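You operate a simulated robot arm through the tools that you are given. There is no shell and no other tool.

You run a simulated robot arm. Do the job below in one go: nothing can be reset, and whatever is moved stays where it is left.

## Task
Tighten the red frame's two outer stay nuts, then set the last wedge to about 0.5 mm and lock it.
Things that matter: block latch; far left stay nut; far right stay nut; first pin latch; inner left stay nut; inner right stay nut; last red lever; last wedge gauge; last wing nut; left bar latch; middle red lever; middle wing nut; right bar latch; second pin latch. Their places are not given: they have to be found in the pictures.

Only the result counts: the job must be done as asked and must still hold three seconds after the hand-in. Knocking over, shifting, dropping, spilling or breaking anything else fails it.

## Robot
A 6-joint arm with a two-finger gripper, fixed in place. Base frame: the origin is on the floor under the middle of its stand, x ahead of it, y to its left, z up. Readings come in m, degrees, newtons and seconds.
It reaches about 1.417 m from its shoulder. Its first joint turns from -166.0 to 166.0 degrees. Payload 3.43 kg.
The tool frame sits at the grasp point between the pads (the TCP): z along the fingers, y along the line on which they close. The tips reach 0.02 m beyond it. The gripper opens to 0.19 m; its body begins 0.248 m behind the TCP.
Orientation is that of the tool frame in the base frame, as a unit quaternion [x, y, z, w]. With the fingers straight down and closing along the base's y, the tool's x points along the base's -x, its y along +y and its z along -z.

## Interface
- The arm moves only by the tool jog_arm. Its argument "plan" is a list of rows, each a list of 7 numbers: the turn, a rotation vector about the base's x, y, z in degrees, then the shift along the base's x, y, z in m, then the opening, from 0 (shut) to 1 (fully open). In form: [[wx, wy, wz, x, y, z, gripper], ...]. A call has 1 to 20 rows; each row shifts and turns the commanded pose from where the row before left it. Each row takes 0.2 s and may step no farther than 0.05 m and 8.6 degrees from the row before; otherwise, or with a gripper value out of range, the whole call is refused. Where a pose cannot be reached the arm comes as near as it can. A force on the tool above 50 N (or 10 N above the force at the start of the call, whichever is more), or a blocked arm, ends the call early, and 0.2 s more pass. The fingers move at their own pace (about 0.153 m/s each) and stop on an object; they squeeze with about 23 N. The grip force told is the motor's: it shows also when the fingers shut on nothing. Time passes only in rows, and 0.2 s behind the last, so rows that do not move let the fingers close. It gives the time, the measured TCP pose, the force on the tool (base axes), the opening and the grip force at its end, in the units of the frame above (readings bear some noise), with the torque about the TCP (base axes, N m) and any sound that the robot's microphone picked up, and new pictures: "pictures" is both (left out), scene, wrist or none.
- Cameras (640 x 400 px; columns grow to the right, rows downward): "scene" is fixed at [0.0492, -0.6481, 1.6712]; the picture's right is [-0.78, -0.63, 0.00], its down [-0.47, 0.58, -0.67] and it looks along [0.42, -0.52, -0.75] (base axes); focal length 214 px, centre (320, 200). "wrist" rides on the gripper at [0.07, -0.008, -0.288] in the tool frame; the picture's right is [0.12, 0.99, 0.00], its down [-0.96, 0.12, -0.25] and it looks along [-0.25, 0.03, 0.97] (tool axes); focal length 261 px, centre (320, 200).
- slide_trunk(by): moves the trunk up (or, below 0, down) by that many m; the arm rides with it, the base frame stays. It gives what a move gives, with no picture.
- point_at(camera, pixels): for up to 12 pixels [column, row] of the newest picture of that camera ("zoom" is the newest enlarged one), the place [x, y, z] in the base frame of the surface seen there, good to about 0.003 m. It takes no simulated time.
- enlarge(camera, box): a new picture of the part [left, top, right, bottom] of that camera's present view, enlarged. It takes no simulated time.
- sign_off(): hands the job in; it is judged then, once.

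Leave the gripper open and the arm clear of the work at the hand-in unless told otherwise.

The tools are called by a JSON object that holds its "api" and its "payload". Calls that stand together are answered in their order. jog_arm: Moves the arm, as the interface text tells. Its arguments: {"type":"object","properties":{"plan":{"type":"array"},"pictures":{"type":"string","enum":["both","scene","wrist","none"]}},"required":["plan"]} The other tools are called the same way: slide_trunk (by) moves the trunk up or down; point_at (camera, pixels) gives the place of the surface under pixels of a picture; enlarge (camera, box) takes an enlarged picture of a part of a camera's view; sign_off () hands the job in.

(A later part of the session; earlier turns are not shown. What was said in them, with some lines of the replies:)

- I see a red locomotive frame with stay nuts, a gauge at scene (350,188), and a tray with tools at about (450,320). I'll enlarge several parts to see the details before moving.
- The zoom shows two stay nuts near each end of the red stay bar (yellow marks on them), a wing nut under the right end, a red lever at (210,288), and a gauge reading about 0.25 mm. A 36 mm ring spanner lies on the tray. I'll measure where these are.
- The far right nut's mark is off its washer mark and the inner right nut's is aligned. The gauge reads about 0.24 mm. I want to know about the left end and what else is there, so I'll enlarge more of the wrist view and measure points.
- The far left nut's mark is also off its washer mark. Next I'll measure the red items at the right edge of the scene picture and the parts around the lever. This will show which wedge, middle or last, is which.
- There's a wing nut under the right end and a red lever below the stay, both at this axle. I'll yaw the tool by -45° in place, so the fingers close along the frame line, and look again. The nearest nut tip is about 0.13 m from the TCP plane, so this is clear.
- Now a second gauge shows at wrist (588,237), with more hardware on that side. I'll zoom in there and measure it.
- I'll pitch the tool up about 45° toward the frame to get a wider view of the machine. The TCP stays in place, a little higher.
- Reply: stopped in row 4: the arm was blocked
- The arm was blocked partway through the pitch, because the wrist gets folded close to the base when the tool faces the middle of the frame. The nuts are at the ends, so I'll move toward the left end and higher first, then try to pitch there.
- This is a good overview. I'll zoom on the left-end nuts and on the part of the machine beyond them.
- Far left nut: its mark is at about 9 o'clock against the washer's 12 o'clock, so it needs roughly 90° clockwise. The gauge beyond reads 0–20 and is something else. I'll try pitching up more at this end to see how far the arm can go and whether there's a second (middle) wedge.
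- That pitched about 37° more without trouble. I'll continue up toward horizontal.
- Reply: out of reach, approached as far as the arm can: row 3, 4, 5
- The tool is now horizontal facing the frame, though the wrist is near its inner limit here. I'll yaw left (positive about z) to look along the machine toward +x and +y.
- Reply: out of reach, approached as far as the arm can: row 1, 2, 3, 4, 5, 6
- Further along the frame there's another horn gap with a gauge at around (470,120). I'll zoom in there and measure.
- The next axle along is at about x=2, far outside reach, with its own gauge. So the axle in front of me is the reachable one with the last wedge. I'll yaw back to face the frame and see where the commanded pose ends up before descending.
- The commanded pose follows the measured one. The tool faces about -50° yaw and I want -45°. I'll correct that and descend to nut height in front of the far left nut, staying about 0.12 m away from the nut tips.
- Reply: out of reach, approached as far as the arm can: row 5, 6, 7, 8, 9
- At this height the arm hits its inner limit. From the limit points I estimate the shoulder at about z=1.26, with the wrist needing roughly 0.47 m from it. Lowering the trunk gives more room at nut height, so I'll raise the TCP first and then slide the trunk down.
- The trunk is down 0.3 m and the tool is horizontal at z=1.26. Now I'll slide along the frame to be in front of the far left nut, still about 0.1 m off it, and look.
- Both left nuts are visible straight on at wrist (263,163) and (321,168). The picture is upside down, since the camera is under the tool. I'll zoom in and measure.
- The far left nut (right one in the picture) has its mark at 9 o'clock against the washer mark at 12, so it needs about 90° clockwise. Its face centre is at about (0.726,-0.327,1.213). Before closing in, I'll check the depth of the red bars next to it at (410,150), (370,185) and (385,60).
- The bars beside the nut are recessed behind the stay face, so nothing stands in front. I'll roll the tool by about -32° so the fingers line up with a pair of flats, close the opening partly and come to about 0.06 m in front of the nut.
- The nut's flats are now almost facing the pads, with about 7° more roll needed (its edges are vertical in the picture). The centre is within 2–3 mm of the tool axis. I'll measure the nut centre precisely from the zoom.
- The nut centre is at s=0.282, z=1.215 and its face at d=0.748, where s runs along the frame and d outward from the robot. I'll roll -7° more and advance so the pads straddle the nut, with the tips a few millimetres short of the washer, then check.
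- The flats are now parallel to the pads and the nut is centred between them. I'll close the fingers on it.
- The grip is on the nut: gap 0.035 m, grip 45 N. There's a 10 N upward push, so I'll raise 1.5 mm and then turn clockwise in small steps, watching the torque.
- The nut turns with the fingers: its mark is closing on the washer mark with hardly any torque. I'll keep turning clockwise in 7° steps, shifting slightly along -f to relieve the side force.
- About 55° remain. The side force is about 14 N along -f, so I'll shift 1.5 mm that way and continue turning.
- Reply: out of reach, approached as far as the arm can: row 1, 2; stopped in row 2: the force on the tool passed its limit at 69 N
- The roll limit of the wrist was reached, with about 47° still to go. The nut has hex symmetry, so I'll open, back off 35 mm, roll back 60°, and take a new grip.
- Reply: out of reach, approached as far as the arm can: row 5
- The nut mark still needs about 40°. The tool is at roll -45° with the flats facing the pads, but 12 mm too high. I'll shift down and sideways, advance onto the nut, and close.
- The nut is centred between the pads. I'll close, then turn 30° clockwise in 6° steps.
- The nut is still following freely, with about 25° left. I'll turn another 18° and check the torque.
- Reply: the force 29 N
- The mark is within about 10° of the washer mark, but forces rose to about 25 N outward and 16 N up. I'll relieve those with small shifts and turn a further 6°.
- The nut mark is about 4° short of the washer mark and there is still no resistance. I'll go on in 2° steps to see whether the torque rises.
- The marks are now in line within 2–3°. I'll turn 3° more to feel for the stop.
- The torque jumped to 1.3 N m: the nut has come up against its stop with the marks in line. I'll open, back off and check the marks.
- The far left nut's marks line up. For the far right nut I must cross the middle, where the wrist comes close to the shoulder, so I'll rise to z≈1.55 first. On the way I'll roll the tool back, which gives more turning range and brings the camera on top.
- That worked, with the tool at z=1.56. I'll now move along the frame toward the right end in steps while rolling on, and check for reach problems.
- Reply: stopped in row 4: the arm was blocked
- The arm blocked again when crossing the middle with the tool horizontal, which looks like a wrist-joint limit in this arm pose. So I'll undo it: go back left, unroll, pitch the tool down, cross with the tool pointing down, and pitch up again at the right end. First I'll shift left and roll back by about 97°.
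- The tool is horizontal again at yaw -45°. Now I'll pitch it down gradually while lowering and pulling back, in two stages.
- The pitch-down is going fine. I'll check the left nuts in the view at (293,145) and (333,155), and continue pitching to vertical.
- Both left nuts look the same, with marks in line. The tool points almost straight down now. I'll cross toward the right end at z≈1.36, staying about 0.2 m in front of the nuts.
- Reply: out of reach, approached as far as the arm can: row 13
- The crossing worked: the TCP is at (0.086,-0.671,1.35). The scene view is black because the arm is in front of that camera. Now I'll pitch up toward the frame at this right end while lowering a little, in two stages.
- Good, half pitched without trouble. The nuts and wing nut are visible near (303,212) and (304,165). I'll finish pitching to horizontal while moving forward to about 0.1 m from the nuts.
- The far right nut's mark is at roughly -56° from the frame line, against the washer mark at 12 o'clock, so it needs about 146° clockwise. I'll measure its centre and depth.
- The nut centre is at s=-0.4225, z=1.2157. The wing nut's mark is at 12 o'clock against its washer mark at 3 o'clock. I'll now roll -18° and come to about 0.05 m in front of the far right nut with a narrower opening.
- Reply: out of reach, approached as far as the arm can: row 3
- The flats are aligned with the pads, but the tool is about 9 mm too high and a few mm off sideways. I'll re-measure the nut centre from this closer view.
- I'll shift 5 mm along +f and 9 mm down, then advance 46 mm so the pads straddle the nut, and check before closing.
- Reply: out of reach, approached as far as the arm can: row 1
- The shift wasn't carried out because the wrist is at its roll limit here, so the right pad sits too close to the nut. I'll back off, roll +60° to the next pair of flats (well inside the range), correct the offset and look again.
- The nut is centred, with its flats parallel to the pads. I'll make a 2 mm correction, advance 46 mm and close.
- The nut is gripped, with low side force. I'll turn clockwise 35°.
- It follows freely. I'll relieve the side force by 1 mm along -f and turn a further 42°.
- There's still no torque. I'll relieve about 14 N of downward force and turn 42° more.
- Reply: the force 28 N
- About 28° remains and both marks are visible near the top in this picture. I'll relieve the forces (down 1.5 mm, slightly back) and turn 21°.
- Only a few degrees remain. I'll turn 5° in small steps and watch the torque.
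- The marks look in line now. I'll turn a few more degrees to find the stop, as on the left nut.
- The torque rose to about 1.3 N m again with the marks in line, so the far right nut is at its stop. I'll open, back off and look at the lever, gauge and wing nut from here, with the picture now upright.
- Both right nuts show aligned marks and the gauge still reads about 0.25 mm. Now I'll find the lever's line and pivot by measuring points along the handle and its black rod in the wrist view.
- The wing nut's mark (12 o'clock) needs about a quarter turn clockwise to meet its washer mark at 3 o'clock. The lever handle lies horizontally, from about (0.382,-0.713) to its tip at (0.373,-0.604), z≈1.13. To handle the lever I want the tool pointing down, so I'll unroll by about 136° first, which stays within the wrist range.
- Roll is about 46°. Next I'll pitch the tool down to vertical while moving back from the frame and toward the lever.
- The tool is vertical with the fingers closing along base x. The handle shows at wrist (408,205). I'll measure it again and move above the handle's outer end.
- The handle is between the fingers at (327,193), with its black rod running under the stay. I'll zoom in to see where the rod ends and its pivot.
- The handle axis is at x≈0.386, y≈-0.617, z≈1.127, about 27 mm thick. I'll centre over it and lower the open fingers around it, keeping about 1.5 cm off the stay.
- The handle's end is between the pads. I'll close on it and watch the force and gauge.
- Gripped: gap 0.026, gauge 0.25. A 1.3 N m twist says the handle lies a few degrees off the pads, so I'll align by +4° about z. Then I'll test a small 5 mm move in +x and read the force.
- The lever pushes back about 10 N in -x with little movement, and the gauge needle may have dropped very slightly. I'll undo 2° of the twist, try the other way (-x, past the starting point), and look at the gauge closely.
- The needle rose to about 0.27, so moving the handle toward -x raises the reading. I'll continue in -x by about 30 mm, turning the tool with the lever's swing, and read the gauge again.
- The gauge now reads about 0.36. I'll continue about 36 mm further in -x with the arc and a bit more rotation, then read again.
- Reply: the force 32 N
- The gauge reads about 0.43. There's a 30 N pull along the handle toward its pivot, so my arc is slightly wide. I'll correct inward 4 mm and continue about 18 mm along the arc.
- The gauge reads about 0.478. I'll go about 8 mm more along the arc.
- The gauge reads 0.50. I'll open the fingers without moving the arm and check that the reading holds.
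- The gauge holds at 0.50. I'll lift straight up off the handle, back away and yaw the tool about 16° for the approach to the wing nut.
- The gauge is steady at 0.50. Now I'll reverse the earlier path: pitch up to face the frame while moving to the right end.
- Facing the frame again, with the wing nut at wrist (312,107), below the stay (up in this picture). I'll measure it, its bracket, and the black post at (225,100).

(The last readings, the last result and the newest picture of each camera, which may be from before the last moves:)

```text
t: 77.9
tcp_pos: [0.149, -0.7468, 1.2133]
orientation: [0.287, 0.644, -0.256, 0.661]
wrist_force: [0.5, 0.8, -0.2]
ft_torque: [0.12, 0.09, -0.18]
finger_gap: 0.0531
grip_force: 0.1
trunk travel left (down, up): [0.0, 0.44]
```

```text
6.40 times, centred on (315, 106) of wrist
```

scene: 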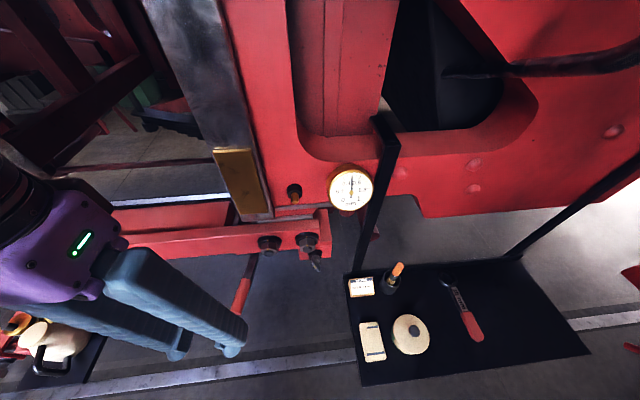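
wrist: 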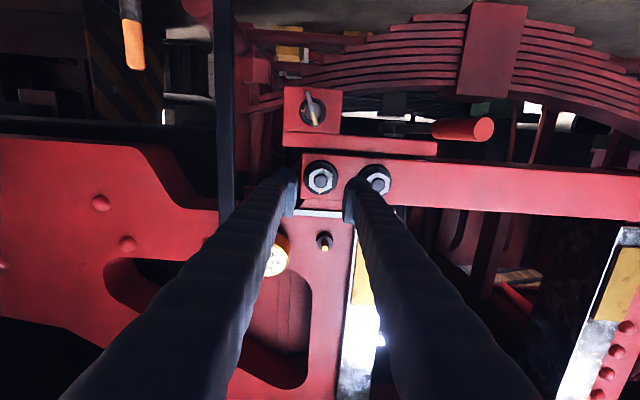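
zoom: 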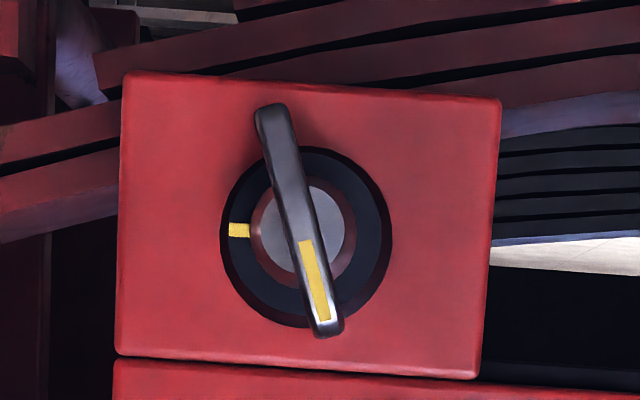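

The wing mark is about 110° short (anticlockwise) of the washer mark. I'll measure the wing's edge, hub and washer depth from this zoom.

{"api": "point_at", "payload": {"camera": "zoom", "pixels": [[272, 120], [285, 170], [299, 221], [312, 270], [325, 322], [330, 220], [272, 240], [345, 270], [380, 240], [239, 230], [306, 330], [450, 150]]}}

```text
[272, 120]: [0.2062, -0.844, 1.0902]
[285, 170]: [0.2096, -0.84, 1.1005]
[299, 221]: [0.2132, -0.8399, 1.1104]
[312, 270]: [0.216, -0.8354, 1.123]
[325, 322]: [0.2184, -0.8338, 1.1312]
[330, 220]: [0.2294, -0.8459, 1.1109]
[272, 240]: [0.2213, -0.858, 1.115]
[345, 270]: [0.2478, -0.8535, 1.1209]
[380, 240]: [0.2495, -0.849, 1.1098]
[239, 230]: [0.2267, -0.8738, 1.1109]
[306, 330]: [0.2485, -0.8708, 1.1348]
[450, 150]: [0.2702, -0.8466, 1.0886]
```

The wing runs at 69° to the frame line, its axis is at s=-0.443, z=1.111, and its front edge is at d=0.744. I'll roll -24° to put the pads flat to the wing, and come to about 0.05 m in front of it.

{"api": "jog_arm", "payload": {"plan": [[0, 0, 0, 0.006, -0.0135, -0.0341, 0.28], [-5.66, 5.66, 0, 0.0066, -0.0135, -0.0341, 0.28], [-5.66, 5.66, 0, 0.0066, -0.0135, -0.0341, 0.28], [-5.3, 5.3, 0, 0.0066, -0.0137, 0, 0.28]], "pictures": "wrist"}}

{"api": "enlarge", "payload": {"camera": "wrist", "box": [270, 155, 370, 217]}}

```text
t: 78.9
tcp_pos: [0.1641, -0.8228, 1.1439]
orientation: [0.152, 0.697, -0.369, 0.596]
wrist_force: [0.4, -1.1, -0.1]
ft_torque: [-0.06, -0.04, 0.06]
finger_gap: 0.0532
grip_force: 0.1
out of reach, approached as far as the arm can: row 3, 4
trunk travel left (down, up): [0.0, 0.44]
```

wrist: 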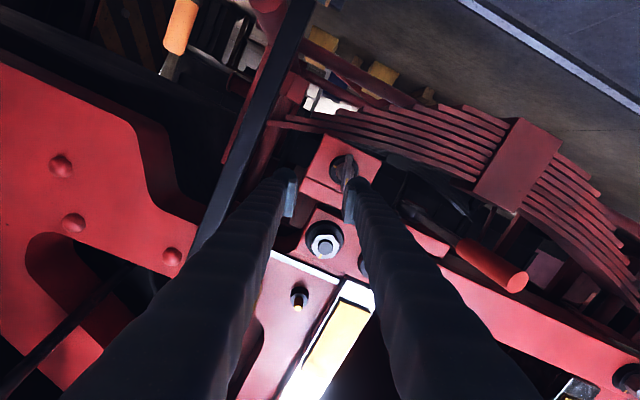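

```text
6.40 times, centred on (320, 186) of wrist
```

zoom: 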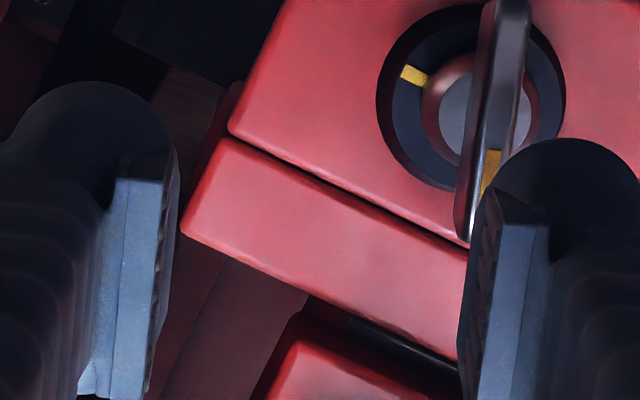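

The wrist is at its lower roll limit here, so the shift wasn't fully done. The wing is symmetric over 180°, so I'll back off and roll +178° instead (camera on top), which leaves plenty of range for the tightening turn.

{"api": "jog_arm", "payload": {"plan": [[6.0, -6.0, 0, -0.018, 0.018, 0, 0.28], [6.0, -6.0, 0, -0.014, 0.014, 0, 0.28], [6.0, -6.0, 0, 0, 0, 0, 0.28], [6.0, -6.0, 0, 0, 0, 0, 0.28], [6.0, -6.0, 0, 0, 0, 0, 0.28], [6.0, -6.0, 0, 0, 0, 0, 0.28], [6.0, -6.0, 0, 0, 0, 0, 0.28], [6.0, -6.0, 0, 0, 0, 0, 0.28], [6.0, -6.0, 0, 0, 0, 0, 0.28], [6.0, -6.0, 0, 0, 0, 0, 0.28], [6.0, -6.0, 0, 0, 0, 0, 0.28], [6.0, -6.0, 0, 0, 0, 0, 0.28], [6.0, -6.0, 0, 0, 0, 0, 0.28], [6.0, -6.0, 0, 0, 0, 0, 0.28], [6.0, -6.0, 0, 0, 0, 0, 0.28], [6.0, -6.0, 0, 0, 0, 0, 0.28], [6.0, -6.0, 0, 0, 0, 0, 0.28], [6.0, -6.0, 0, 0, 0, 0, 0.28], [6.0, -6.0, 0, 0, 0, 0, 0.28], [6.0, -6.0, 0, 0, 0, 0, 0.28]], "pictures": "wrist"}}

```text
t: 83.1
tcp_pos: [0.1312, -0.7879, 1.1451]
orientation: [0.703, -0.087, 0.557, 0.434]
wrist_force: [0.8, 0.3, 0.0]
ft_torque: [-0.01, 0.03, -0.01]
finger_gap: 0.0527
grip_force: 0.1
trunk travel left (down, up): [0.0, 0.44]
```

wrist: 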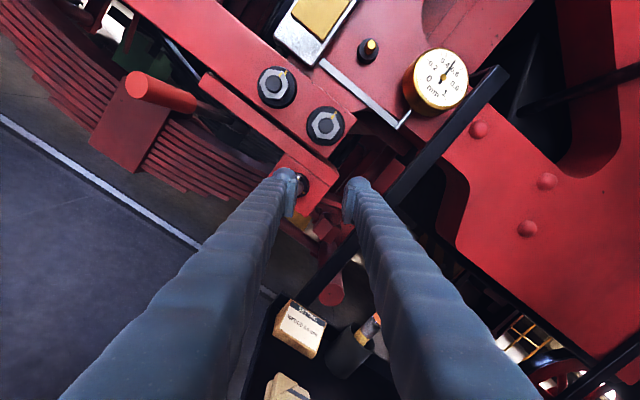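

Roll is now about 149°. I'll add 10° and shift to be straight in front of the wing nut.

{"api": "jog_arm", "payload": {"plan": [[3.54, -3.54, 0, 0.0153, 0.0153, -0.017, 0.28], [3.54, -3.54, 0, 0, 0, -0.017, 0.28], [0, 0, 0, 0.014, -0.014, 0, 0.28], [0, 0, 0, 0.014, -0.014, 0, 0.28]], "pictures": "wrist"}}

{"api": "enlarge", "payload": {"camera": "wrist", "box": [270, 155, 370, 217]}}

```text
t: 84.1
tcp_pos: [0.1734, -0.8021, 1.1101]
orientation: [0.693, -0.148, 0.592, 0.384]
wrist_force: [0.1, -0.8, 0.3]
ft_torque: [0.01, 0.01, -0.03]
finger_gap: 0.053
grip_force: 0.0
trunk travel left (down, up): [0.0, 0.44]
```

wrist: 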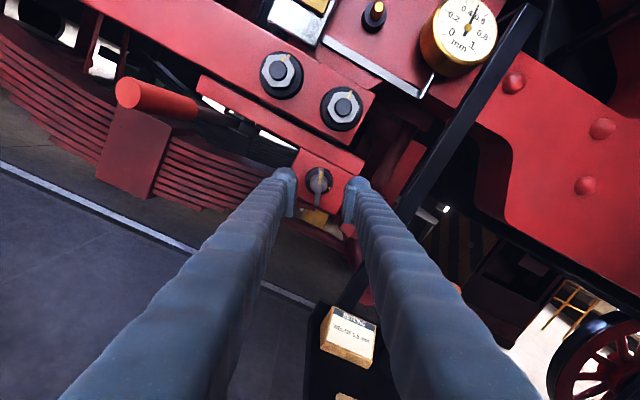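

```text
6.40 times, centred on (320, 186) of wrist
```

zoom: 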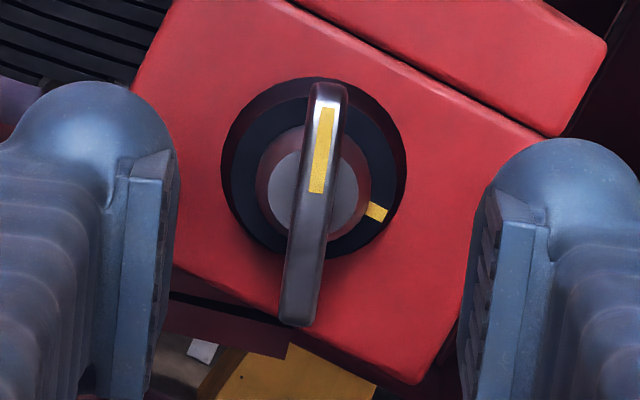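

The wing is centred and parallel to the pads, with its washer mark at lower right. I'll advance 48 mm so the pads straddle the wing, then close.

{"api": "jog_arm", "payload": {"plan": [[0, 0, 0, 0.0113, -0.0113, 0, 0.28], [0, 0, 0, 0.0113, -0.0113, 0, 0.28], [0, 0, 0, 0.0113, -0.0113, 0, 0.28], [0, 0, 0, 0, 0, 0, 0.2], [0, 0, 0, 0, 0, 0, 0.0], [0, 0, 0, 0, 0, 0, 0.0], [0, 0, 0, 0, 0, 0, 0.0]], "pictures": "wrist"}}

{"api": "enlarge", "payload": {"camera": "wrist", "box": [270, 165, 370, 227]}}

```text
t: 85.7
tcp_pos: [0.2095, -0.8352, 1.1106]
orientation: [0.693, -0.148, 0.592, 0.384]
wrist_force: [7.8, 16.1, -8.0]
ft_torque: [-0.11, -0.07, 0.19]
finger_gap: 0.0071
grip_force: 40.9
trunk travel left (down, up): [0.0, 0.44]
```

wrist: 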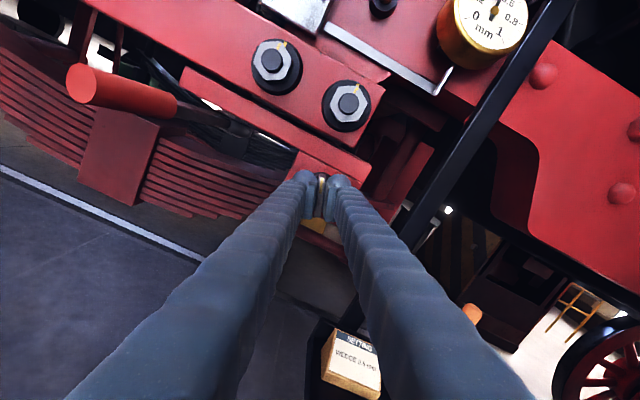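

```text
6.40 times, centred on (320, 196) of wrist
```

zoom: 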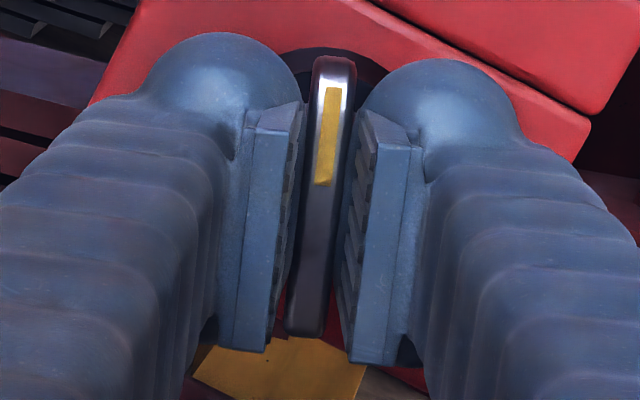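

The wing is gripped at a 7 mm gap. I'll relieve the side force (about 1.5 mm along +f, a little down) and turn clockwise 28°.

{"api": "jog_arm", "payload": {"plan": [[0, 0, 0, 0.001, 0.001, -0.0008, 0.0], [4.95, -4.95, 0, 0, 0, 0, 0.0], [4.95, -4.95, 0, 0, 0, 0, 0.0], [4.95, -4.95, 0, 0, 0, 0, 0.0], [4.95, -4.95, 0, 0, 0, 0, 0.0]], "pictures": "wrist"}}

{"api": "enlarge", "payload": {"camera": "wrist", "box": [270, 165, 370, 227]}}

```text
t: 86.9
tcp_pos: [0.2107, -0.8361, 1.1101]
orientation: [0.636, -0.311, 0.668, 0.228]
wrist_force: [10.8, -2.8, -1.3]
ft_torque: [-0.25, -0.21, -0.01]
finger_gap: 0.0068
grip_force: 40.6
trunk travel left (down, up): [0.0, 0.44]
```

wrist: 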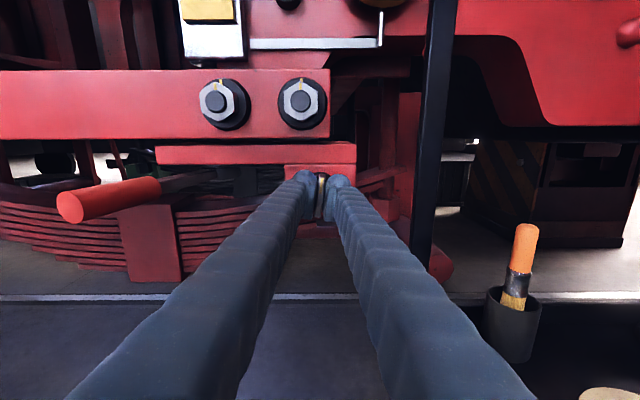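

```text
6.40 times, centred on (320, 196) of wrist
```

zoom: 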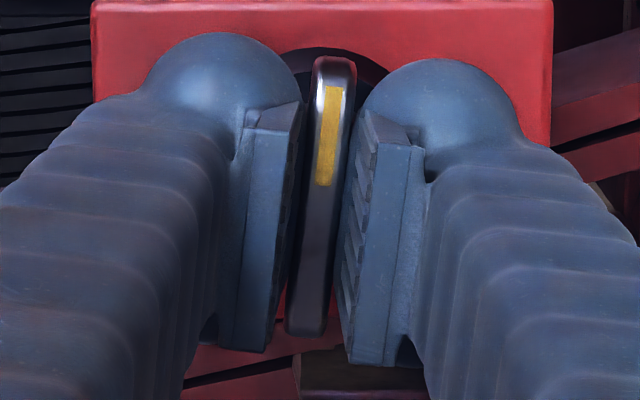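

It turns freely. I'll go another 42° clockwise.

{"api": "jog_arm", "payload": {"plan": [[4.95, -4.95, 0, 0.0003, 0.0003, 0, 0.0], [4.95, -4.95, 0, 0.0002, 0.0002, 0, 0.0], [4.95, -4.95, 0, 0, 0, 0, 0.0], [4.95, -4.95, 0, 0, 0, 0, 0.0], [4.95, -4.95, 0, 0, 0, 0, 0.0], [4.95, -4.95, 0, 0, 0, 0, 0.0]], "pictures": "wrist"}}

{"api": "enlarge", "payload": {"camera": "wrist", "box": [270, 165, 370, 227]}}

```text
t: 88.3
tcp_pos: [0.2101, -0.8353, 1.1103]
orientation: [0.482, -0.518, 0.706, -0.027]
wrist_force: [6.7, -14.1, 8.5]
ft_torque: [-0.06, -0.02, -0.07]
finger_gap: 0.0069
grip_force: 40.9
trunk travel left (down, up): [0.0, 0.44]
```

wrist: 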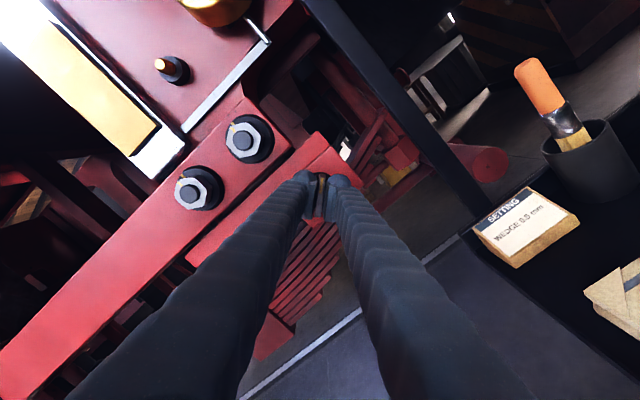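

```text
6.40 times, centred on (320, 196) of wrist
```

zoom: 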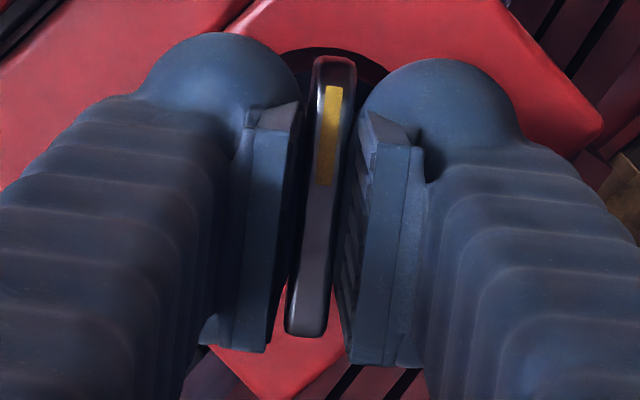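

70° done with no resistance yet. I'll relieve forces slightly and turn 28° more.

{"api": "jog_arm", "payload": {"plan": [[4.95, -4.95, 0, 0.0002, -0.0008, 0.0008, 0.0], [4.95, -4.95, 0, 0, 0, 0, 0.0], [4.95, -4.95, 0, 0, 0, 0, 0.0], [4.95, -4.95, 0, 0, 0, 0, 0.0]], "pictures": "wrist"}}

{"api": "enlarge", "payload": {"camera": "wrist", "box": [270, 150, 370, 212]}}

```text
t: 89.3
tcp_pos: [0.2098, -0.8352, 1.1116]
orientation: [0.343, -0.619, 0.679, -0.197]
wrist_force: [3.4, -6.8, 2.3]
ft_torque: [-0.08, 0.11, 0.24]
finger_gap: 0.0069
grip_force: 40.2
trunk travel left (down, up): [0.0, 0.44]
```

wrist: 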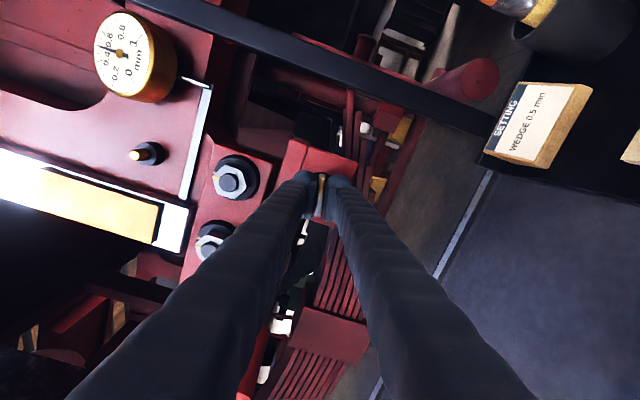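

```text
6.40 times, centred on (320, 181) of wrist
```

zoom: 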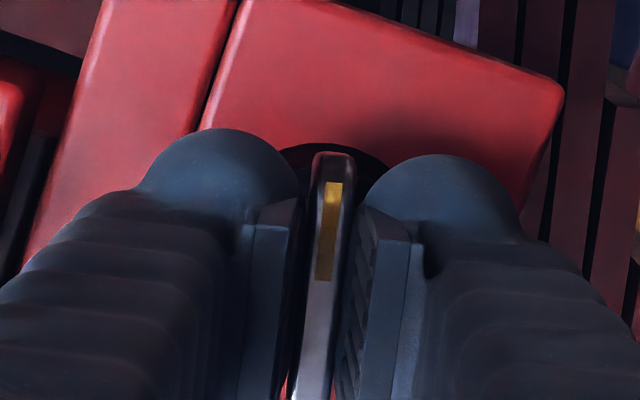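

98° done and the torque is just starting to show. I'll continue in 3° steps.

{"api": "jog_arm", "payload": {"plan": [[2.12, -2.12, 0, 0, 0, 0, 0.0], [2.12, -2.12, 0, 0, 0, 0, 0.0], [2.12, -2.12, 0, 0, 0, 0, 0.0], [0, 0, 0, 0, 0, 0, 0.0]], "pictures": "wrist"}}

{"api": "enlarge", "payload": {"camera": "wrist", "box": [270, 150, 370, 212]}}

```text
t: 90.3
tcp_pos: [0.211, -0.8357, 1.1113]
orientation: [0.293, -0.644, 0.661, -0.25]
wrist_force: [1.7, -7.5, -1.8]
ft_torque: [0.02, 0.02, -0.13]
finger_gap: 0.0066
grip_force: 41.1
trunk travel left (down, up): [0.0, 0.44]
```

wrist: 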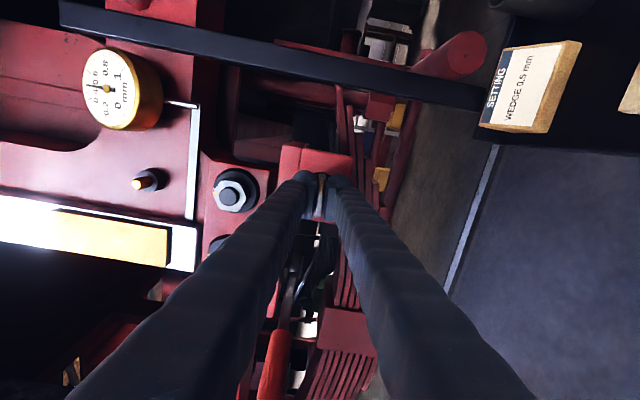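

```text
6.40 times, centred on (320, 181) of wrist
```

zoom: 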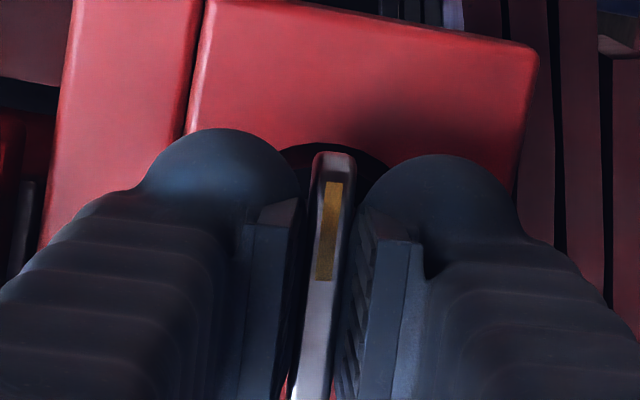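

The wing is now nearly horizontal at about 107° of turn. I'll add 3° steps to find the stop.

{"api": "jog_arm", "payload": {"plan": [[2.12, -2.12, 0, 0, 0, 0, 0.0], [0, 0, 0, 0, 0, 0, 0.0]], "pictures": "none"}}

{"api": "jog_arm", "payload": {"plan": [[2.12, -2.12, 0, 0, 0, 0, 0.0], [0, 0, 0, 0, 0, 0, 0.0]], "pictures": "wrist"}}

{"api": "enlarge", "payload": {"camera": "wrist", "box": [270, 150, 370, 212]}}

```text
t: 90.9
tcp_pos: [0.2112, -0.8355, 1.1109]
orientation: [0.276, -0.651, 0.655, -0.267]
wrist_force: [2.6, -9.3, -1.3]
ft_torque: [-0.01, 0.03, -0.05]
finger_gap: 0.0067
grip_force: 40.4
trunk travel left (down, up): [0.0, 0.44]
```

```text
t: 91.5
tcp_pos: [0.2112, -0.8356, 1.1112]
orientation: [-0.259, 0.658, -0.648, 0.283]
wrist_force: [2.2, -10.2, -2.5]
ft_torque: [-0.68, 0.7, -0.01]
finger_gap: 0.0074
grip_force: 41.9
trunk travel left (down, up): [0.0, 0.44]
```

wrist: 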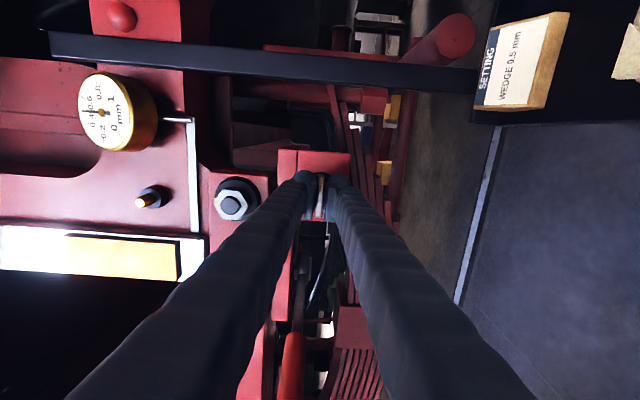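

```text
6.40 times, centred on (320, 181) of wrist
```

zoom: 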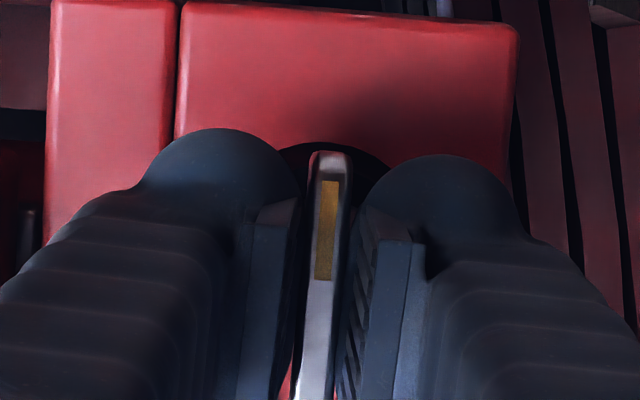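

The torque jumped to about 1 N m, so the wing nut is at its stop. I'll press 2° more to seat it, then read the gauge.

{"api": "jog_arm", "payload": {"plan": [[1.41, -1.41, 0, 0, 0, 0, 0.0], [0, 0, 0, 0, 0, 0, 0.0]], "pictures": "both"}}

{"api": "enlarge", "payload": {"camera": "scene", "box": [320, 160, 380, 215]}}

{"api": "enlarge", "payload": {"camera": "wrist", "box": [60, 60, 180, 150]}}

```text
t: 92.1
tcp_pos: [0.2105, -0.8355, 1.1107]
orientation: [-0.248, 0.662, -0.643, 0.294]
wrist_force: [3.0, -6.9, -3.6]
ft_torque: [-0.71, 0.71, 0.03]
finger_gap: 0.0082
grip_force: 41.8
trunk travel left (down, up): [0.0, 0.44]
```

scene: 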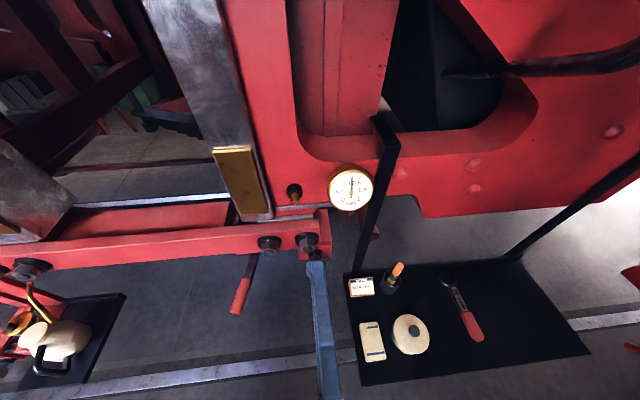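
wrist: 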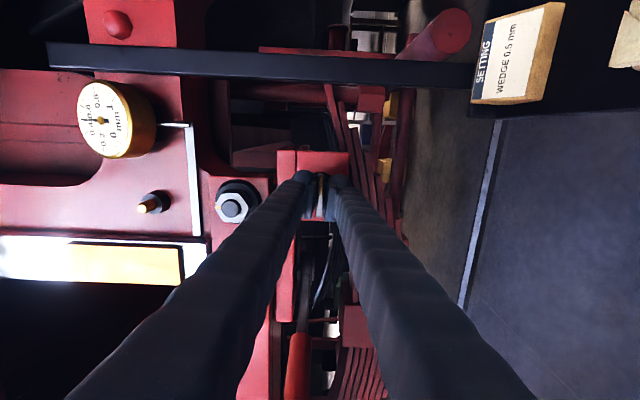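

```text
7.27 times, centred on (350, 188) of scene
```

zoom: 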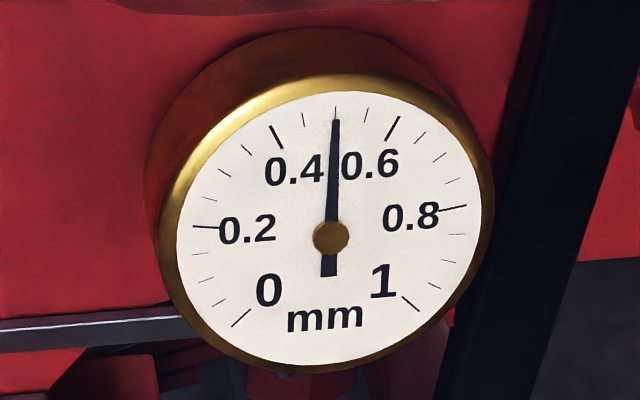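

```text
4.44 times, centred on (120, 105) of wrist
```

zoom: 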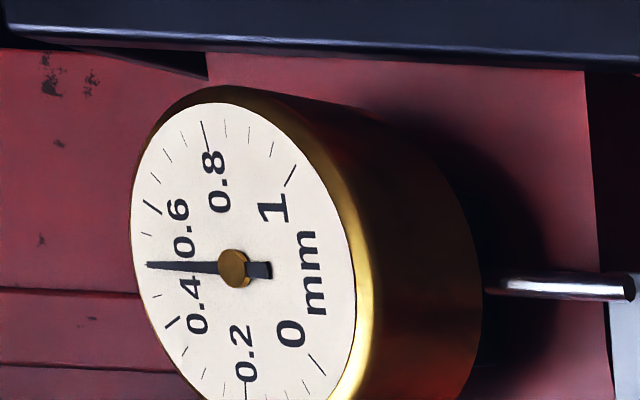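

The torque stays at 1 N m, so the stop is firm, and the gauge reads 0.50. I'll open, back off and look at the wing nut's marks.

{"api": "jog_arm", "payload": {"plan": [[0, 0, 0, 0, 0, 0, 0.15], [0, 0, 0, 0, 0, 0, 0.3], [0, 0, 0, -0.0142, 0.0142, 0, 0.3], [0, 0, 0, -0.0212, 0.0212, 0, 0.3], [0, 0, 0, -0.0212, 0.0212, 0, 0.3]], "pictures": "both"}}

{"api": "enlarge", "payload": {"camera": "wrist", "box": [270, 145, 370, 207]}}

{"api": "enlarge", "payload": {"camera": "scene", "box": [320, 160, 380, 215]}}

{"api": "enlarge", "payload": {"camera": "scene", "box": [250, 220, 350, 282]}}

```text
t: 93.3
tcp_pos: [0.1549, -0.7785, 1.1084]
orientation: [-0.249, 0.662, -0.642, 0.295]
wrist_force: [-0.6, 0.0, -0.3]
ft_torque: [-0.02, 0.0, 0.03]
finger_gap: 0.0568
grip_force: 0.1
trunk travel left (down, up): [0.0, 0.44]
```

scene: 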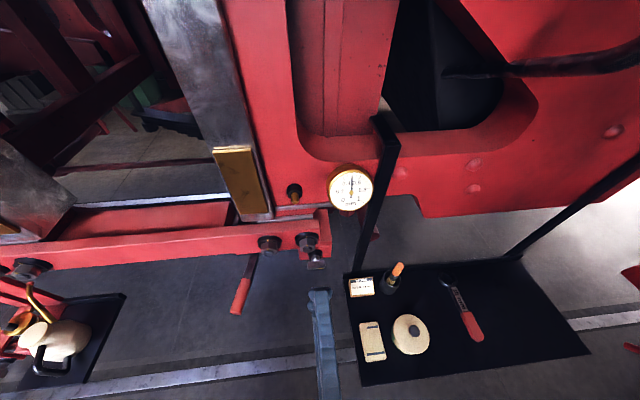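
wrist: 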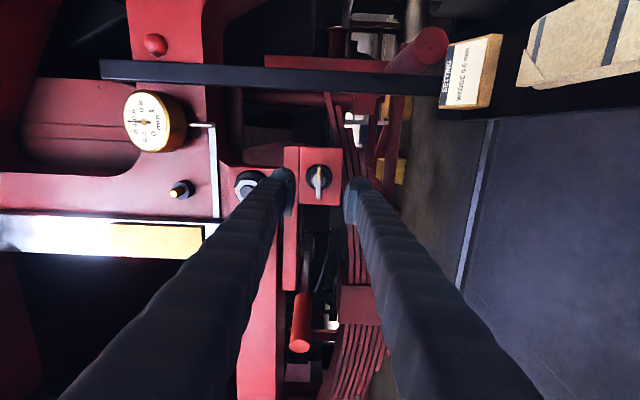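

```text
6.40 times, centred on (320, 176) of wrist
```

zoom: 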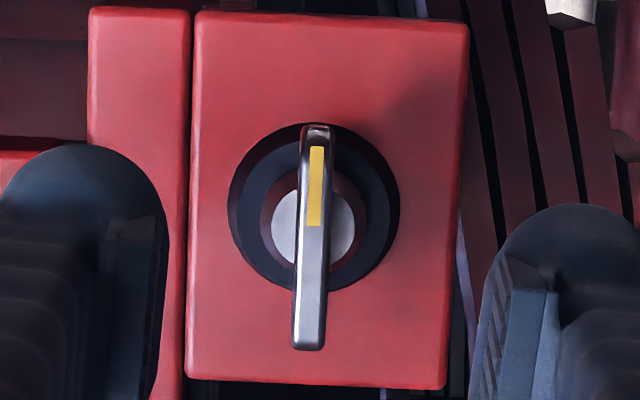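

```text
7.27 times, centred on (350, 188) of scene
```

zoom: 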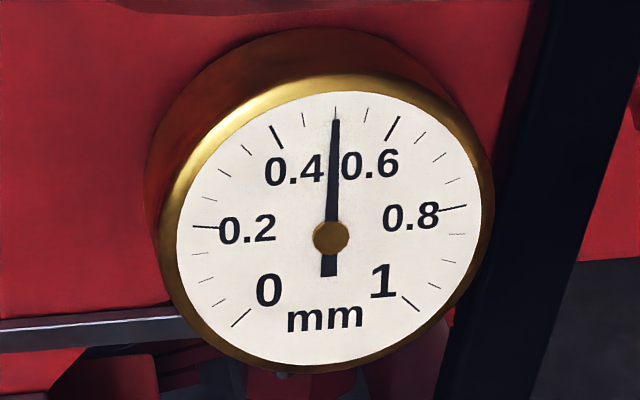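

```text
6.40 times, centred on (300, 251) of scene
```

zoom: 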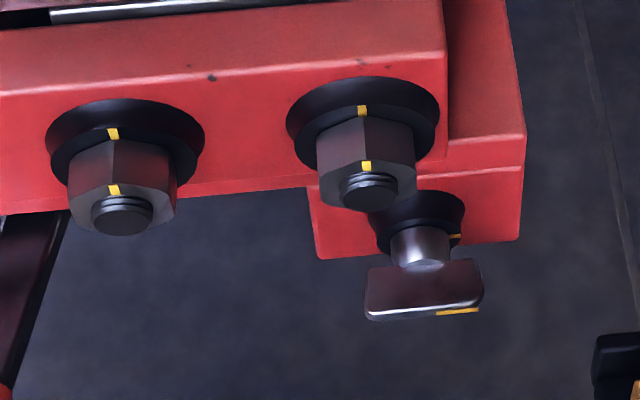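

The wing mark meets the washer mark, both right nuts are aligned, and the gauge reads 0.50. I'll back the arm away from the work and up, opening the gripper fully, and then do a last check.

{"api": "jog_arm", "payload": {"plan": [[0, 0, 0, -0.025, 0.025, 0.01, 0.4], [0, 0, 0, -0.025, 0.025, 0.02, 0.6], [0, 0, 0, -0.015, 0.015, 0.04, 0.8], [0, 0, 0, 0, 0, 0.045, 1.0], [0, 0, 0, 0, 0, 0.045, 1.0], [0, 0, 0, 0, 0, 0.04, 1.0], [0, 0, 0, 0, 0, 0, 1.0]], "pictures": "both"}}

{"api": "enlarge", "payload": {"camera": "scene", "box": [320, 160, 380, 215]}}

{"api": "enlarge", "payload": {"camera": "scene", "box": [0, 245, 70, 300]}}

{"api": "enlarge", "payload": {"camera": "scene", "box": [220, 220, 350, 320]}}

```text
t: 94.9
tcp_pos: [0.0885, -0.711, 1.3109]
orientation: [-0.248, 0.662, -0.643, 0.295]
wrist_force: [0.5, 0.7, 0.3]
ft_torque: [0.02, 0.0, -0.07]
finger_gap: 0.1898
grip_force: 0.1
trunk travel left (down, up): [0.0, 0.44]
```

scene: 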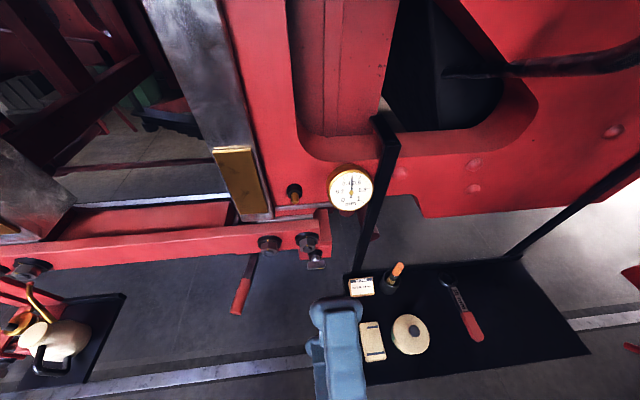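
wrist: 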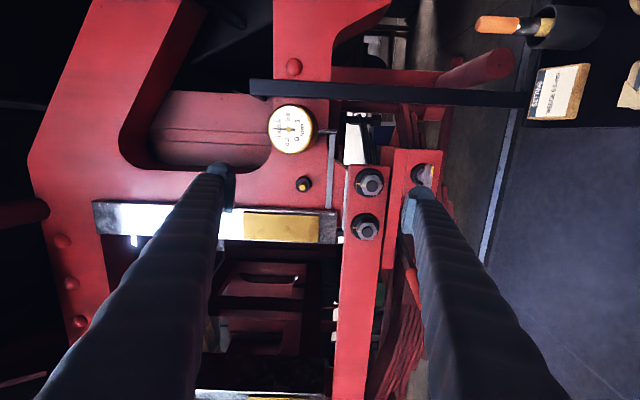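

```text
7.27 times, centred on (350, 188) of scene
```

zoom: 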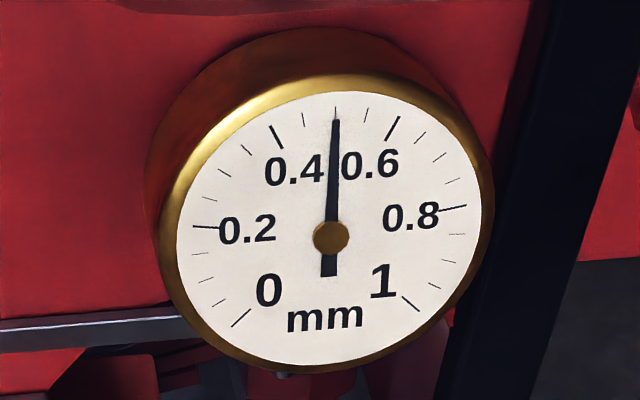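

```text
7.27 times, centred on (35, 272) of scene
```

zoom: 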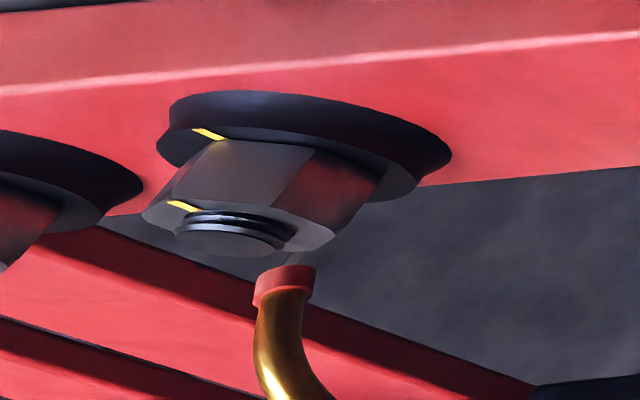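

```text
4.00 times, centred on (285, 270) of scene
```

zoom: 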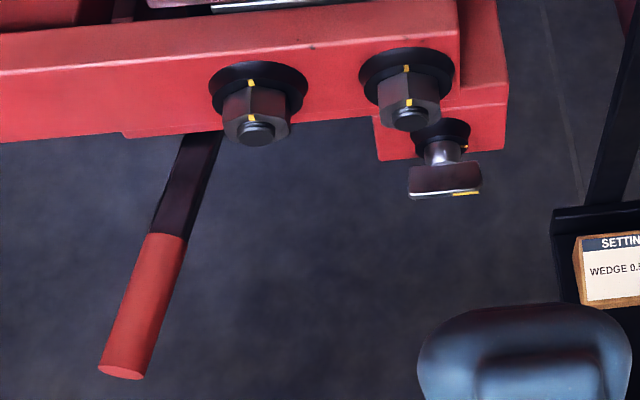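

Everything looks right. One last look at the far left nut, just off the left edge of the scene view, by enlarging there.

{"api": "enlarge", "payload": {"camera": "scene", "box": [0, 255, 20, 300]}}

{"api": "enlarge", "payload": {"camera": "scene", "box": [0, 250, 70, 350]}}

```text
8.89 times, centred on (10, 278) of scene
```

zoom: 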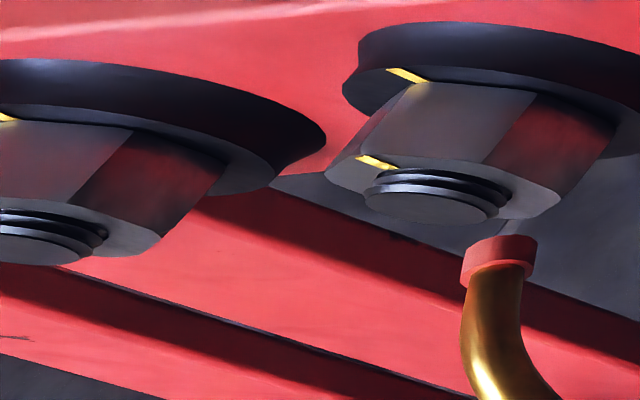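

```text
4.00 times, centred on (35, 300) of scene
```

zoom: 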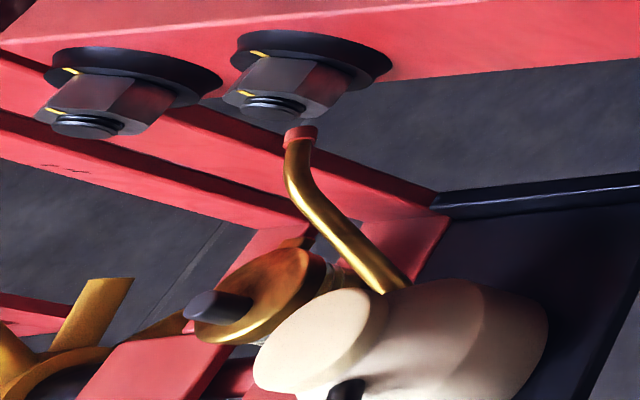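

Both left nuts show their marks in line, like the right ones. The wing nut is locked, the gauge holds at 0.50 mm, and the gripper is open and clear of the work. I'm handing in the job.

{"api": "sign_off", "payload": {}}

```text
The job is handed in.
```

I tightened the two outer stay nuts, set the last wedge to 0.50 mm and locked it, then handed the job in. I don't have the judge's result.

- **Far left stay nut:** I turned it about 90° clockwise until it stopped. Its mark now lines up with the washer mark.
- **Far right stay nut:** I turned it about 145° clockwise until it stopped. Its marks line up too.
- **Last wedge:** I swung the red lever until the gauge went from about 0.25 mm to 0.50 mm. It still read 0.50 mm after I let go and after locking.
- **Last wing nut:** I turned it about 110° clockwise until it stopped, with its mark on the washer mark.

I turned the nuts directly with the gripper rather than the 36 mm spanner. Each came up hard against its stop at roughly 1.3 N m, and the wing nut at about 1 N m. If the stay nuts are meant to be tighter than that, I did not check for it.

I took this axle's wedge as the "last" one. The next axle with a gauge is about 2 m along the frame, well out of reach.

In the last pictures, the inner nuts, the tray and the tools were where they started. The gripper is open and the arm is clear of the work.
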